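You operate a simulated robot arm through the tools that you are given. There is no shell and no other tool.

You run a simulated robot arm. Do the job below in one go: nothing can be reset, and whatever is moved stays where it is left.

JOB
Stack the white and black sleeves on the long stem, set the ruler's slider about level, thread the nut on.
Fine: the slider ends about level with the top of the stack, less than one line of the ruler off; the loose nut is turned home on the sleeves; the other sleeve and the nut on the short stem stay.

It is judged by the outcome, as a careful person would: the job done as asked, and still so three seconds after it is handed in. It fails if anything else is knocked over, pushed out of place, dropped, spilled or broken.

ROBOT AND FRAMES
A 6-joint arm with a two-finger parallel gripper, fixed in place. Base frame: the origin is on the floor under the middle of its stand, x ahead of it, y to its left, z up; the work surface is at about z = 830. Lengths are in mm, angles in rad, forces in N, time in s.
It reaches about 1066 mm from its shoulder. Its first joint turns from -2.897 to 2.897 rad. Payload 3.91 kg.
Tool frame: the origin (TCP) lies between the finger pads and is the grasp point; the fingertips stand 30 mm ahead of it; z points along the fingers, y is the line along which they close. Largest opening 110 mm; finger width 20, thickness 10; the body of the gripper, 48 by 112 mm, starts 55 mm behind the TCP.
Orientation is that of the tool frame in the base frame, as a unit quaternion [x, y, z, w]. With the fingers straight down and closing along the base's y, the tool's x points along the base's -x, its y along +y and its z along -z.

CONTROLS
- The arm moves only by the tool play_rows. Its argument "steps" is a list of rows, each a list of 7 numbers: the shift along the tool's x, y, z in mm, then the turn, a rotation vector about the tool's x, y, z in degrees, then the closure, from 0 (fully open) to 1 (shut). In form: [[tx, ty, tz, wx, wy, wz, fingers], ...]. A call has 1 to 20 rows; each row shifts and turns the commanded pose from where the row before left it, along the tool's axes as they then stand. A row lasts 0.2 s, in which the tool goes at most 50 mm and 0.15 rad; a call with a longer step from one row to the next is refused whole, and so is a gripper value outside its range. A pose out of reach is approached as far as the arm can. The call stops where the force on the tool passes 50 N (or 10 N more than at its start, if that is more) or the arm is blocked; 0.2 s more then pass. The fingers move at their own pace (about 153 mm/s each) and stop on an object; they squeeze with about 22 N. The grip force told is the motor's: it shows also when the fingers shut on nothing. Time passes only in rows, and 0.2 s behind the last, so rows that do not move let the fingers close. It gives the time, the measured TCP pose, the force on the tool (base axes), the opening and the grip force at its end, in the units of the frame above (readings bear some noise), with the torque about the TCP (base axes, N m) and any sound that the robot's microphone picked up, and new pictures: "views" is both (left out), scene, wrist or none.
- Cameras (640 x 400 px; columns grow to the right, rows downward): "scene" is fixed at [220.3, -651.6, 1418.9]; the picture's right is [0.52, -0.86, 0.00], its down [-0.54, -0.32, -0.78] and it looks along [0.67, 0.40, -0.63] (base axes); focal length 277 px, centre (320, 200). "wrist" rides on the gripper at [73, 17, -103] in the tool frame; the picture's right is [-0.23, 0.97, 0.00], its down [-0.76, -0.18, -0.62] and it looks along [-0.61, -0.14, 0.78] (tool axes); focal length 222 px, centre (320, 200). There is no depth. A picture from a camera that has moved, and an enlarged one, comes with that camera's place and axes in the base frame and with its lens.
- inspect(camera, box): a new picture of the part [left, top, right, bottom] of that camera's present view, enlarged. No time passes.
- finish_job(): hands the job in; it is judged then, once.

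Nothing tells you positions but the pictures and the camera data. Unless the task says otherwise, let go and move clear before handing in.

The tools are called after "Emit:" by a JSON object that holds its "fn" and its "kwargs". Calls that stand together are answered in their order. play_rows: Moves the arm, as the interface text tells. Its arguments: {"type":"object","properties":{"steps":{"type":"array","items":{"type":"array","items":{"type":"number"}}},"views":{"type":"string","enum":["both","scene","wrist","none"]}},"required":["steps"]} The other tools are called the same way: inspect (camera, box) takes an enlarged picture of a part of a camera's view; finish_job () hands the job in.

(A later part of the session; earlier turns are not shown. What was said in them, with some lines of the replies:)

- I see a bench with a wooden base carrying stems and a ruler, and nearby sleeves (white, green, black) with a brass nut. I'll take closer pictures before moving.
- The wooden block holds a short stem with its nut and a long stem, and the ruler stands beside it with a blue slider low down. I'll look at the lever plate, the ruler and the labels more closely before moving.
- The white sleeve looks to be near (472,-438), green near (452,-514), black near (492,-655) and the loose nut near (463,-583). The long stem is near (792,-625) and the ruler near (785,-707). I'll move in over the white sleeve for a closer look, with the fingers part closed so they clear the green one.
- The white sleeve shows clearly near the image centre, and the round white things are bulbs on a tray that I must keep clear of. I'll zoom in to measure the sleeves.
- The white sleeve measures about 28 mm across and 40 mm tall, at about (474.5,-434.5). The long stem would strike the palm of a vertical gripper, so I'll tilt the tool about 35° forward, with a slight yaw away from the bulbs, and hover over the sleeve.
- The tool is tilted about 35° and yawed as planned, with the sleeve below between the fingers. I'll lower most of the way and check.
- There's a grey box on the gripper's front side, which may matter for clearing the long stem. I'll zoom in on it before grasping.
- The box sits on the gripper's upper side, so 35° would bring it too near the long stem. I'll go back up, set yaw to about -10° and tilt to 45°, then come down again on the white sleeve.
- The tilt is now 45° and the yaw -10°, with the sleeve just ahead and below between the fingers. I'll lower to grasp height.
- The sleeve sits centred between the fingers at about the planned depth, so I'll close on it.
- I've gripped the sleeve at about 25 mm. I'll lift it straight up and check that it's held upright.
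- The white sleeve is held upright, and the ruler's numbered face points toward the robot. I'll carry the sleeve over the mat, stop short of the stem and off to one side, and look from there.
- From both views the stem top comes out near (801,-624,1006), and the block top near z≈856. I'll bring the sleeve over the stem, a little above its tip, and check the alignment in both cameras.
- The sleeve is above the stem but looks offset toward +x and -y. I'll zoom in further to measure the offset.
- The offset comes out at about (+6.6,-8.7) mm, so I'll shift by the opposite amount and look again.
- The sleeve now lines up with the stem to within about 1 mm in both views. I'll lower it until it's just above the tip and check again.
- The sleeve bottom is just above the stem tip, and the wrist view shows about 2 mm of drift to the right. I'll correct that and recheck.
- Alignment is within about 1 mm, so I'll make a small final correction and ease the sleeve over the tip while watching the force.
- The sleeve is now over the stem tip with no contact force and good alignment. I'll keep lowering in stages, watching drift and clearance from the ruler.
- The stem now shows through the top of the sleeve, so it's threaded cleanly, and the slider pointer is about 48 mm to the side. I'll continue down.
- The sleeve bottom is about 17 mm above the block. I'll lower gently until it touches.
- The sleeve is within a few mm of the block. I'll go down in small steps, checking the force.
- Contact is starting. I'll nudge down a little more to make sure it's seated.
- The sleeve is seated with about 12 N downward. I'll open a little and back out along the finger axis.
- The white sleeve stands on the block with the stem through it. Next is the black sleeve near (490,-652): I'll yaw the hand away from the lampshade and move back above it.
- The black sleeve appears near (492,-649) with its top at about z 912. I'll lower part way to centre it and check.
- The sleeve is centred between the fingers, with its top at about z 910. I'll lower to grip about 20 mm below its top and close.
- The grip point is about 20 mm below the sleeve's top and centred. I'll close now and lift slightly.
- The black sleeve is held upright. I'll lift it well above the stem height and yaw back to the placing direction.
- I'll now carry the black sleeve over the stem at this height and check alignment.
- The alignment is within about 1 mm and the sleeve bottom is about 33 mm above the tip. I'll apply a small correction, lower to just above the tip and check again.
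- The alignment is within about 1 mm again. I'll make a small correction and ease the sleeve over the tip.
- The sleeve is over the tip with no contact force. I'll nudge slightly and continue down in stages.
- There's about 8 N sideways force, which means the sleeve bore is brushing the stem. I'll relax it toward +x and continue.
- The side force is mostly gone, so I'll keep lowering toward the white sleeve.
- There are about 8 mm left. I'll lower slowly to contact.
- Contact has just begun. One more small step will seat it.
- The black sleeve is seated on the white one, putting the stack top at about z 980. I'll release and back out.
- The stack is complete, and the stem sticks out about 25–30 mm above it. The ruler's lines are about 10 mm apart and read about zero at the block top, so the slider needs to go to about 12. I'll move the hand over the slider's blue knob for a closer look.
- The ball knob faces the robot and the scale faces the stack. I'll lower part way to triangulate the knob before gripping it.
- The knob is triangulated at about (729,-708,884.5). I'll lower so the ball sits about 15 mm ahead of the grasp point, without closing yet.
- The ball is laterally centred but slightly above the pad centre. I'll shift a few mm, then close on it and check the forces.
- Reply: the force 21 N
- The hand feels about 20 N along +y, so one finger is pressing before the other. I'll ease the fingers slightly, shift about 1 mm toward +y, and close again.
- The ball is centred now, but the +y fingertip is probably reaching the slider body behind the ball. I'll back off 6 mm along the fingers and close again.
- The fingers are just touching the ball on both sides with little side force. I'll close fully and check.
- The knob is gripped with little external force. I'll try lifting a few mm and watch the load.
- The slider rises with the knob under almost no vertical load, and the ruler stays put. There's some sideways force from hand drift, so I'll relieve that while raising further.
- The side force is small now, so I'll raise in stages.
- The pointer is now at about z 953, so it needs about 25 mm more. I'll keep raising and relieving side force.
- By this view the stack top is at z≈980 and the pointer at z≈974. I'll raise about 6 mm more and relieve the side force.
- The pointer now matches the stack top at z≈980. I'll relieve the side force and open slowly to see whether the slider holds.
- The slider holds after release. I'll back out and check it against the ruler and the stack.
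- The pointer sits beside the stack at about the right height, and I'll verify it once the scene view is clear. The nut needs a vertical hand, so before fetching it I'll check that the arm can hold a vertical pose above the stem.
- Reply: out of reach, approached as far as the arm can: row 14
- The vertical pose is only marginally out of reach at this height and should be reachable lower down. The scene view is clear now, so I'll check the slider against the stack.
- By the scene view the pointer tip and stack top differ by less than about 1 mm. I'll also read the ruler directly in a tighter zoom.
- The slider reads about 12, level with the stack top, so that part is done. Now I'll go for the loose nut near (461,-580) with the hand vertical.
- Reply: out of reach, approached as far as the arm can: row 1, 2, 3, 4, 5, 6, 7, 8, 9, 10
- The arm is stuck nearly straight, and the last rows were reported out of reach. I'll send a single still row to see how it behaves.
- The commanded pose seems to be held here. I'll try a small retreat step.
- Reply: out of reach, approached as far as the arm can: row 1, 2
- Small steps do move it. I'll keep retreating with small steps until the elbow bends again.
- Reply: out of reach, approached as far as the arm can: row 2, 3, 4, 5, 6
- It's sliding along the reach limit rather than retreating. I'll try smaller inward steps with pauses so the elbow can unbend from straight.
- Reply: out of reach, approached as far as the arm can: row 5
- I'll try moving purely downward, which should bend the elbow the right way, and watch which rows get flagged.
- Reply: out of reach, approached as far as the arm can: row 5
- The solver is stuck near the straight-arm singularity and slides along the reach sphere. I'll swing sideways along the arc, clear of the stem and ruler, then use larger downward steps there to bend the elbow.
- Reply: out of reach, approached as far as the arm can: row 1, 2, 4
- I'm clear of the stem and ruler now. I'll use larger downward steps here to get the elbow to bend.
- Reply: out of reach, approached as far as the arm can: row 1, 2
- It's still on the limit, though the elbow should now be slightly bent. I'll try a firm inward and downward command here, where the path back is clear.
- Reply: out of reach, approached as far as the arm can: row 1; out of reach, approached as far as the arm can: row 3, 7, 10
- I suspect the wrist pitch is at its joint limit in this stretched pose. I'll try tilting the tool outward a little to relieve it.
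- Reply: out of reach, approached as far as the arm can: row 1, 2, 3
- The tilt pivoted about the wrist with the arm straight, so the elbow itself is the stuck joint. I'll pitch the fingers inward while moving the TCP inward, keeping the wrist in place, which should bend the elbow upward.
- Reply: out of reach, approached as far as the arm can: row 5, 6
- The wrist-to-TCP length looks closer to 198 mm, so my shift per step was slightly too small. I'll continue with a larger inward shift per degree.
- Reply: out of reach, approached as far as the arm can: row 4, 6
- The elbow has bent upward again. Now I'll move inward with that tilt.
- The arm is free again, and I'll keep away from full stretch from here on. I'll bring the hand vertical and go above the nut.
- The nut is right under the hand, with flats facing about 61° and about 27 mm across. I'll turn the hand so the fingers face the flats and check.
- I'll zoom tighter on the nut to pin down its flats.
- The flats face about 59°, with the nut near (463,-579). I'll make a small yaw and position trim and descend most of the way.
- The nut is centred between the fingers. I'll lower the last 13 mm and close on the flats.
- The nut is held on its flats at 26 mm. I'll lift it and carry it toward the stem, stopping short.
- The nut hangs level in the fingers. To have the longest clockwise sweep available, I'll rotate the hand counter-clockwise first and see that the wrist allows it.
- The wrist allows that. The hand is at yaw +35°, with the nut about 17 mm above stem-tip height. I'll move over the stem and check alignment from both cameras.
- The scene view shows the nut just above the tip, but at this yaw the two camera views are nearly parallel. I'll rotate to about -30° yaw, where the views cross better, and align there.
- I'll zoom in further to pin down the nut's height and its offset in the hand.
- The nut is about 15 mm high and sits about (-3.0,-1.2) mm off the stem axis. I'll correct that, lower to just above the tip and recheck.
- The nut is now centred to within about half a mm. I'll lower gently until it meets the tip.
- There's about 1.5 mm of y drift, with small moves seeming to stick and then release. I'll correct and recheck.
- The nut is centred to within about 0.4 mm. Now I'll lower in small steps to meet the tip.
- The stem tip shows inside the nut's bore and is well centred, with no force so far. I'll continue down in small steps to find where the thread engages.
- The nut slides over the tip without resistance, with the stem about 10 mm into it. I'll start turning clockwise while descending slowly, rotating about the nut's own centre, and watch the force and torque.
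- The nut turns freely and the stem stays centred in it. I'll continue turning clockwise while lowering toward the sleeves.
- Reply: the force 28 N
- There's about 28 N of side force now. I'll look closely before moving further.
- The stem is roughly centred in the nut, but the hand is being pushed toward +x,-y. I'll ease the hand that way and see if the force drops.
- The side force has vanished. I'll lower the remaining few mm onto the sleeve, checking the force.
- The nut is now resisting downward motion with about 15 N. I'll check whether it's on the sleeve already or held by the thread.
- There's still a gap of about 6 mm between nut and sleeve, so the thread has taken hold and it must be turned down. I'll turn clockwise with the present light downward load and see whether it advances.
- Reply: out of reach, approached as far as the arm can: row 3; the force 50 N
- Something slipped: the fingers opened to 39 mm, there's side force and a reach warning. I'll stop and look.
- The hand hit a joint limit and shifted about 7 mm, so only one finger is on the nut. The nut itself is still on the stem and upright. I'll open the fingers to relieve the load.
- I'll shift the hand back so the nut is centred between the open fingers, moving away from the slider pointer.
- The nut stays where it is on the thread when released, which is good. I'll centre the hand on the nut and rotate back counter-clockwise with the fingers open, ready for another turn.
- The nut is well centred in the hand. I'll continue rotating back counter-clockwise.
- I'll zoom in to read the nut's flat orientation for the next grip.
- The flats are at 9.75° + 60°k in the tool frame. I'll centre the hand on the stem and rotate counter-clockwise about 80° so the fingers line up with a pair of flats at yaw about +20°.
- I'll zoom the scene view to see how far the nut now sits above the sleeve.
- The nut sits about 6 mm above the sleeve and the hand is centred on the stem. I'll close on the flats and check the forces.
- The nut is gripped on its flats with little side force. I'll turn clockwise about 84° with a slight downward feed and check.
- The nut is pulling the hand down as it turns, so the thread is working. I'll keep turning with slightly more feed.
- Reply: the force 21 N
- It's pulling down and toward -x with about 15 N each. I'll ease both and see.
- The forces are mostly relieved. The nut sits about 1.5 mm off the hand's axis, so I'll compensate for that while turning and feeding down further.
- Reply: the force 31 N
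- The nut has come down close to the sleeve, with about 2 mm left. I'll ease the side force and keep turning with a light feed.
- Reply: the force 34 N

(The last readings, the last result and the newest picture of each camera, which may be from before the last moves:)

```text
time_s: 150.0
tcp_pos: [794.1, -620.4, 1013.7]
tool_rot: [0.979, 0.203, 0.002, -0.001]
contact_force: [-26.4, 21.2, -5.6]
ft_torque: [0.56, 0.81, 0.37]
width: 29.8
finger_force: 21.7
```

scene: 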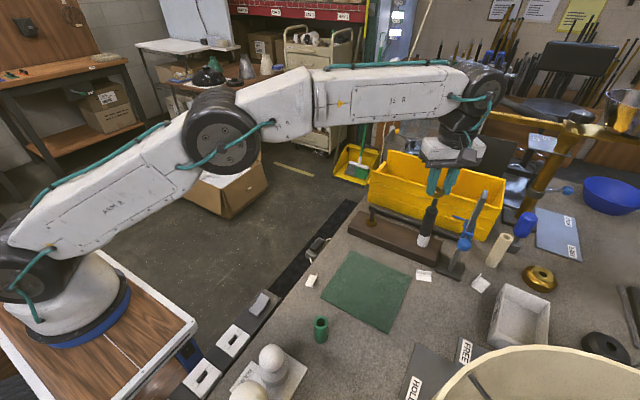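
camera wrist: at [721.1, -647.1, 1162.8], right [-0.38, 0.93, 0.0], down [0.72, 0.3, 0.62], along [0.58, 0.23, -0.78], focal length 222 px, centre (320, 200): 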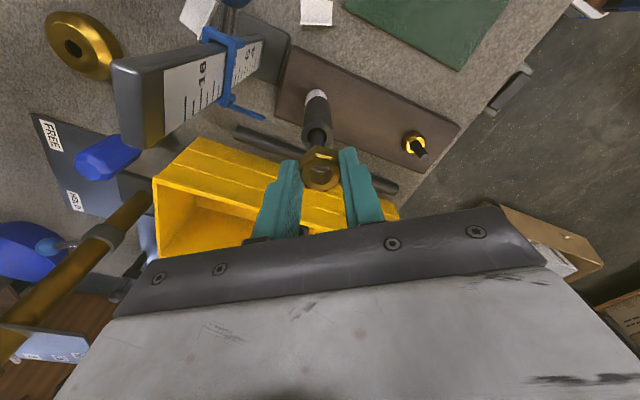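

The fingers are being pushed open to 30 mm and torque is resisting the turn, so the nut may be home. I'll look.

Emit:
{"fn": "inspect", "kwargs": {"camera": "scene", "box": [425, 185, 465, 225]}}

Emit:
{"fn": "inspect", "kwargs": {"camera": "wrist", "box": [260, 110, 380, 210]}}

```text
10.00 times, centred on (445, 205) of scene
camera zoom: at [220.3, -651.6, 1418.9], right [0.52, -0.86, 0.0], down [-0.54, -0.32, -0.78], along [0.67, 0.4, -0.63], focal length 2773 px, centre (-930, 150)
```

zoom: 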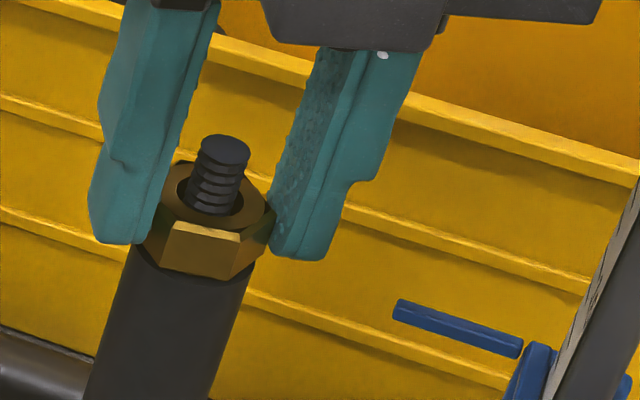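

```text
4.00 times, centred on (320, 160) of wrist
camera zoom: at [865.5, -608.2, 1116.7], right [0.18, -0.98, 0.0], down [-0.77, -0.14, 0.62], along [-0.61, -0.11, -0.78], focal length 888 px, centre (320, 360)
```

zoom: 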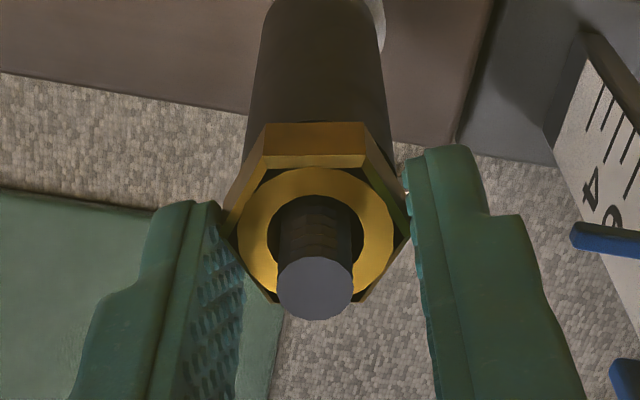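

The nut now sits right down on the black sleeve with no gap visible, and the hand turned past it onto its corners, so it has stopped turning. I'll open the fingers and check closely.

Emit:
{"fn": "play_rows", "kwargs": {"steps": [[0, 0, 0, 0, 0, 0, 0.75], [0, 0, 0, 0, 0, 0, 0.65], [0, 0, 0, 0, 0, 0, 0.58], [0, 0, 0, 0, 0, 0, 0.58]], "views": "none"}}

Emit:
{"fn": "inspect", "kwargs": {"camera": "scene", "box": [428, 192, 458, 222]}}

Emit:
{"fn": "inspect", "kwargs": {"camera": "wrist", "box": [260, 110, 380, 210]}}

```text
time_s: 151.0
tcp_pos: [794.7, -622.4, 1013.5]
tool_rot: [0.979, 0.206, 0.002, 0.0]
contact_force: [-0.9, 0.3, 1.0]
ft_torque: [0.0, 0.0, -0.02]
width: 46.3
finger_force: 0.1
```

```text
13.33 times, centred on (443, 207) of scene
camera zoom: at [220.3, -651.6, 1418.9], right [0.52, -0.86, 0.0], down [-0.54, -0.32, -0.78], along [0.67, 0.4, -0.63], focal length 3698 px, centre (-1320, 107)
```

zoom: 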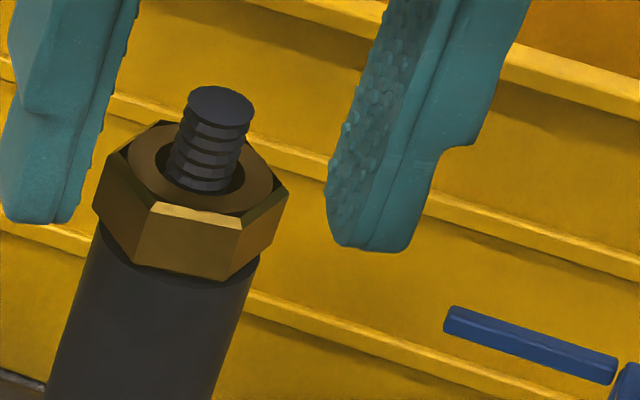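

```text
4.00 times, centred on (320, 160) of wrist
camera zoom: at [867.2, -608.3, 1116.8], right [0.18, -0.98, 0.0], down [-0.77, -0.14, 0.62], along [-0.61, -0.11, -0.79], focal length 888 px, centre (320, 360)
```

zoom: 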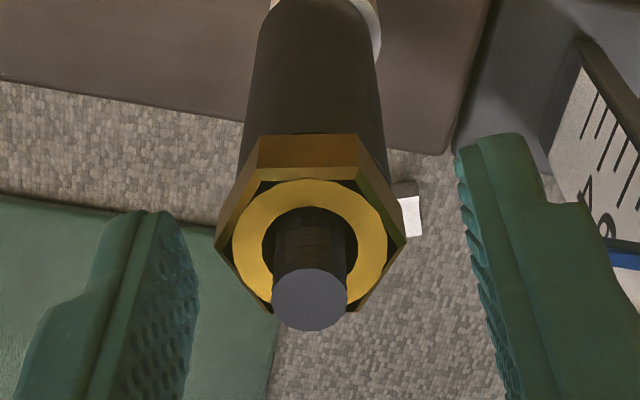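

Emit:
{"fn": "inspect", "kwargs": {"camera": "scene", "box": [432, 202, 450, 218]}}

Emit:
{"fn": "inspect", "kwargs": {"camera": "wrist", "box": [300, 135, 350, 180]}}

```text
16.00 times, centred on (441, 210) of scene
camera zoom: at [220.3, -651.6, 1418.9], right [0.52, -0.86, 0.0], down [-0.54, -0.32, -0.78], along [0.67, 0.4, -0.63], focal length 4437 px, centre (-1616, 40)
```

zoom: 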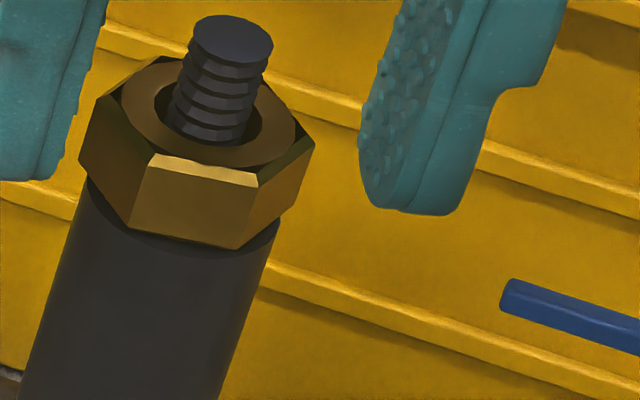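

```text
8.89 times, centred on (325, 158) of wrist
camera zoom: at [867.2, -608.3, 1116.8], right [0.18, -0.98, 0.0], down [-0.77, -0.14, 0.62], along [-0.61, -0.11, -0.79], focal length 1974 px, centre (276, 578)
```

zoom: 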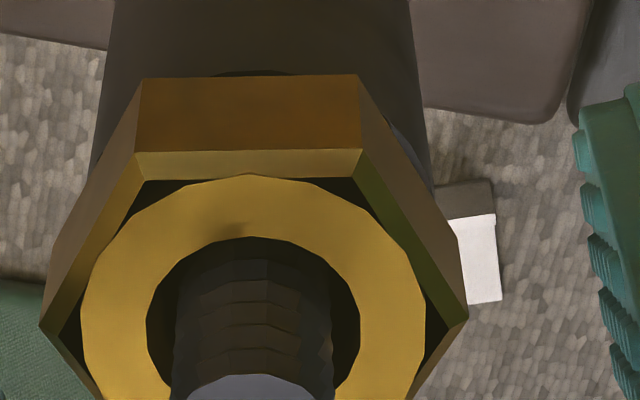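

The nut appears seated on the black sleeve. To confirm that it's snug, I'll re-centre, realign to the flats and try one more clockwise turn.

Emit:
{"fn": "play_rows", "kwargs": {"steps": [[0.8, -1.6, 0, 0, 0, 0, 0.58], [0, 0, 0, 0, 0, -6.1, 0.58], [0, 0, 0, 0, 0, -6.1, 0.58], [0, 0, 0, 0, 0, -6.1, 0.58], [0, 0, 0, 0, 0, 0, 0.58], [0, 0, 0, 0, 0, 0, 0.58]], "views": "none"}}

Emit:
{"fn": "inspect", "kwargs": {"camera": "wrist", "box": [260, 110, 380, 210]}}

```text
time_s: 152.4
tcp_pos: [795.0, -619.7, 1014.3]
tool_rot: [0.934, 0.358, 0.002, 0.001]
contact_force: [0.4, -0.2, 0.0]
ft_torque: [-0.02, 0.02, 0.05]
width: 46.2
finger_force: 0.0
```

```text
4.00 times, centred on (320, 160) of wrist
camera zoom: at [859.0, -584.8, 1117.1], right [0.48, -0.88, 0.0], down [-0.69, -0.38, 0.62], along [-0.54, -0.3, -0.79], focal length 888 px, centre (320, 360)
```

zoom: 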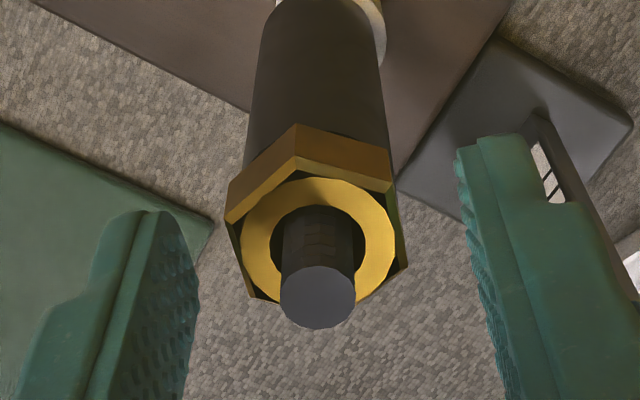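

The hand is aligned with the flats and centred. I'll close and turn clockwise to test tightness.

Emit:
{"fn": "play_rows", "kwargs": {"steps": [[0, 0, 0, 0, 0, 0, 0.7], [0, 0, 0, 0, 0, 0, 0.8], [0, 0, 0, 0, 0, 0, 0.9], [0, 0, 0, 0, 0, 0, 0.9]], "views": "none"}}

```text
time_s: 153.4
tcp_pos: [794.6, -620.0, 1012.5]
tool_rot: [0.934, 0.358, 0.002, 0.0]
contact_force: [-4.7, 3.5, 0.3]
ft_torque: [0.11, 0.16, -0.01]
width: 26.4
finger_force: 21.7
```

Emit:
{"fn": "play_rows", "kwargs": {"steps": [[0, 0, 0, 0, 0, 6, 0.9], [0, 0, 0, 0, 0, 6, 0.9], [0, 0, 0, 0, 0, 0, 0.9]], "views": "none"}}

Emit:
{"fn": "inspect", "kwargs": {"camera": "wrist", "box": [260, 110, 380, 210]}}

Emit:
{"fn": "inspect", "kwargs": {"camera": "scene", "box": [428, 192, 458, 222]}}

```text
time_s: 154.2
tcp_pos: [796.3, -619.3, 1015.1]
tool_rot: [0.966, 0.257, 0.002, 0.0]
contact_force: [-2.5, 2.4, 0.0]
ft_torque: [0.11, 0.15, 0.38]
width: 28.4
finger_force: 21.8
```

```text
4.00 times, centred on (320, 160) of wrist
camera zoom: at [865.4, -598.8, 1117.3], right [0.29, -0.96, 0.0], down [-0.75, -0.23, 0.62], along [-0.59, -0.18, -0.79], focal length 888 px, centre (320, 360)
```

zoom: 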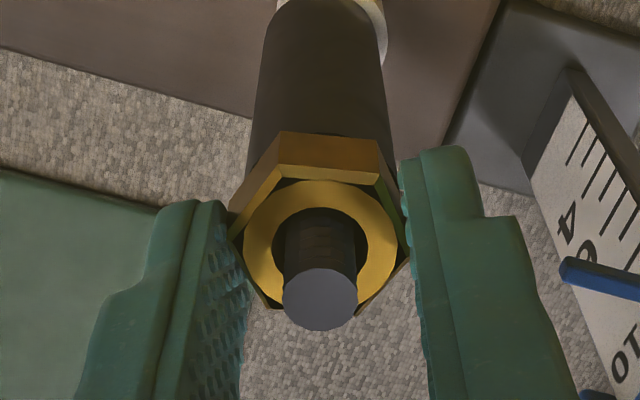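

```text
13.33 times, centred on (443, 207) of scene
camera zoom: at [220.3, -651.6, 1418.9], right [0.52, -0.86, 0.0], down [-0.54, -0.32, -0.78], along [0.67, 0.4, -0.63], focal length 3698 px, centre (-1320, 107)
```

zoom: 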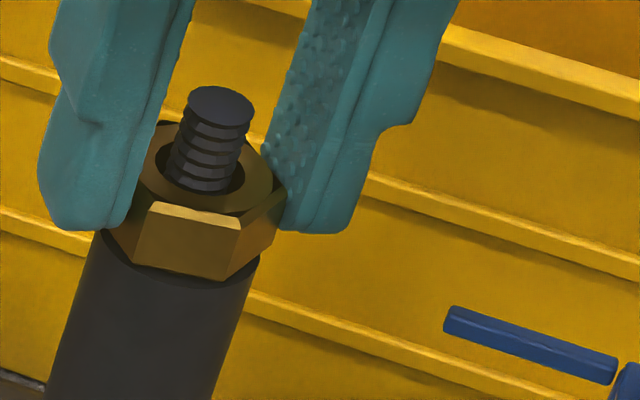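

The nut didn't turn any further against about 0.4 N·m and the hand slipped round it, so it's home and snug. I'll release, lift clear of the stem, and retreat.

Emit:
{"fn": "play_rows", "kwargs": {"steps": [[0, 0, 0, 0, 0, -6, 0.85], [0, 0, 0, 0, 0, 0, 0.7], [0, 0, 0, 0, 0, 0, 0.58], [0, 0, 0, 0, 0, 0, 0.58]], "views": "none"}}

Emit:
{"fn": "inspect", "kwargs": {"camera": "wrist", "box": [240, 90, 400, 220]}}

```text
time_s: 155.2
tcp_pos: [794.5, -620.4, 1014.9]
tool_rot: [0.951, 0.31, 0.003, 0.0]
contact_force: [-0.8, -0.3, 0.7]
ft_torque: [-0.01, 0.0, 0.03]
width: 46.3
finger_force: 0.0
```

```text
3.08 times, centred on (320, 155) of wrist
camera zoom: at [862.3, -591.6, 1116.8], right [0.39, -0.92, 0.0], down [-0.72, -0.3, 0.62], along [-0.57, -0.24, -0.79], focal length 684 px, centre (320, 338)
```

zoom: 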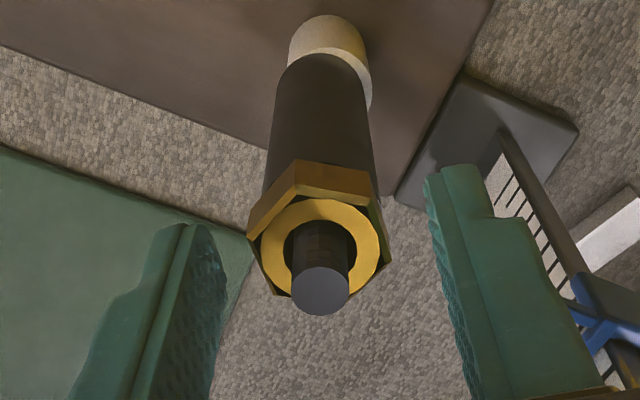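

The fingers are clear of the nut on both sides. I'll lift straight up and then back away.

Emit:
{"fn": "play_rows", "kwargs": {"steps": [[0, 0, -10, 0, 0, 0, 0.58], [0, 0, -15, 0, 0, 0, 0.58], [0, 0, -15, 0, 0, 0, 0.58], [0, 0, 0, 0, 0, 0, 0.58]], "views": "none"}}

```text
time_s: 156.2
tcp_pos: [793.9, -619.8, 1054.6]
tool_rot: [0.951, 0.309, 0.003, 0.0]
contact_force: [-0.4, 0.6, 0.2]
ft_torque: [0.01, 0.0, -0.03]
width: 46.3
finger_force: 0.0
```

Emit:
{"fn": "play_rows", "kwargs": {"steps": [[-16.7, -22.4, 0, 0, 0, 0, 0.58], [-16.7, -22.4, 0, 0, 0, 0, 0.58], [-16.7, -22.4, 0, 0, 0, 0, 0.58], [-16.7, -22.4, 0, 0, 0, 0, 0.58], [-16.7, -22.4, 0, 0, 0, 0, 0.58], [-16.7, -22.4, 0, 0, 0, 0, 0.58], [-16.7, -22.4, 0, 0, 0, 0, 0.58], [-16.7, -22.4, 0, 0, 0, 0, 0.58], [0, 0, 0, 0, 0, 0, 0.58]]}}

Emit:
{"fn": "inspect", "kwargs": {"camera": "scene", "box": [400, 180, 500, 280]}}

Emit:
{"fn": "inspect", "kwargs": {"camera": "scene", "box": [425, 185, 475, 225]}}

```text
time_s: 158.2
tcp_pos: [580.5, -553.9, 1052.3]
tool_rot: [0.951, 0.309, 0.003, 0.0]
contact_force: [-0.8, 1.0, -0.3]
ft_torque: [-0.03, 0.0, 0.0]
width: 46.3
finger_force: 0.1
camera wrist: at [647.3, -525.5, 1155.5], right [0.39, -0.92, 0.0], down [-0.72, -0.3, 0.62], along [-0.57, -0.24, -0.79], focal length 222 px, centre (320, 200)
```

scene: 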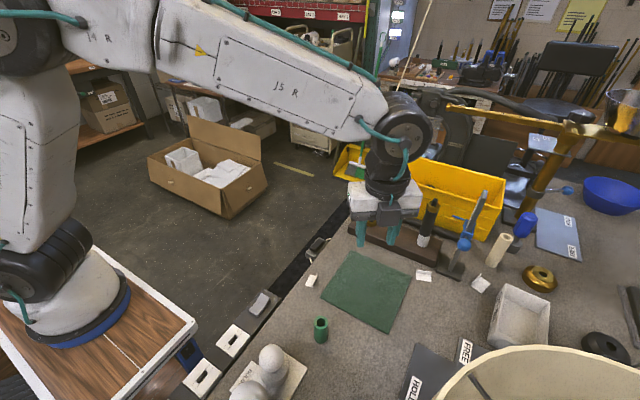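
wrist: 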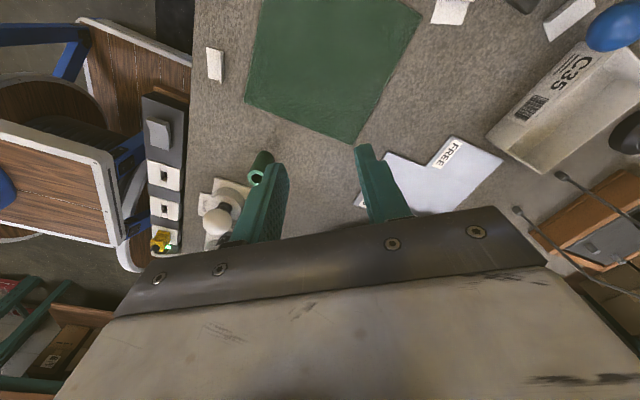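

```text
4.00 times, centred on (450, 230) of scene
camera zoom: at [220.3, -651.6, 1418.9], right [0.52, -0.86, 0.0], down [-0.54, -0.32, -0.78], along [0.67, 0.4, -0.63], focal length 1109 px, centre (-200, 80)
```

zoom: 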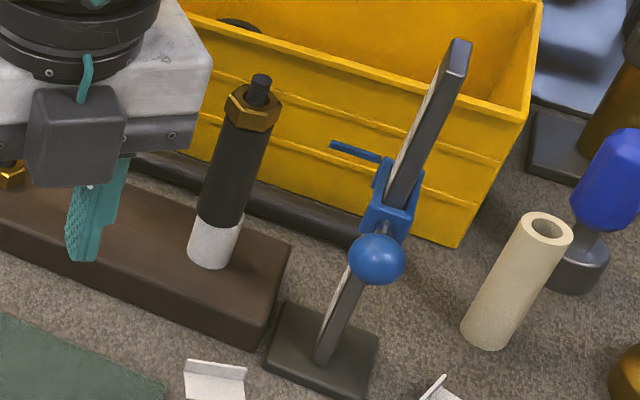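

```text
10.00 times, centred on (450, 205) of scene
camera zoom: at [220.3, -651.6, 1418.9], right [0.52, -0.86, 0.0], down [-0.54, -0.32, -0.78], along [0.67, 0.4, -0.63], focal length 2773 px, centre (-980, 150)
```

zoom: 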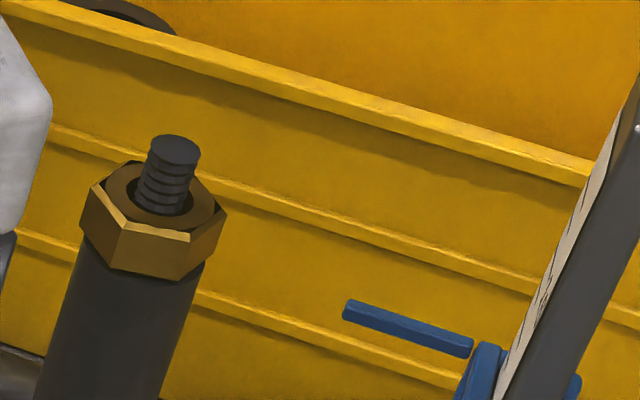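

The stack, nut and slider are all in place, with the slider pointer unchanged and level with the sleeve top. The green sleeve and the short-stem nut are where they were, and the hand is open and clear. I'm handing the job in.

Emit:
{"fn": "finish_job", "kwargs": {}}

```text
The job is handed in.
```

The job is handed in. The white and black sleeves are stacked on the long stem, the slider is set, and the nut is threaded down onto them.

- **Sleeves:** the white one is on the block and the black one on top of it. I took the top of the stack to be the top of the black sleeve, about 120 mm above the block.
- **Slider:** the pointer is within about 1 mm of the top of the stack, reading about 12, by my estimate from both cameras. The ruler's lines are about 10 mm apart. It held its position after I let go.
- **Nut:** it was turned down until it met the black sleeve with no gap I could see. A last clockwise try at about 0.4 N·m didn't move it further.
- **Left alone:** the green sleeve and the nut on the short stem look unmoved in the final pictures, and I saw nothing else disturbed.

- **Wrist limit while threading:** the wrist reached a joint limit and the hand slipped, so one finger pushed sideways on the nut with up to about 50 N for a moment. The nut stayed on the stem and upright, and I re-gripped it before finishing.
- **Arm at full stretch:** earlier the arm got stuck at full stretch and had to be worked free. The only force readings then were sensor noise.
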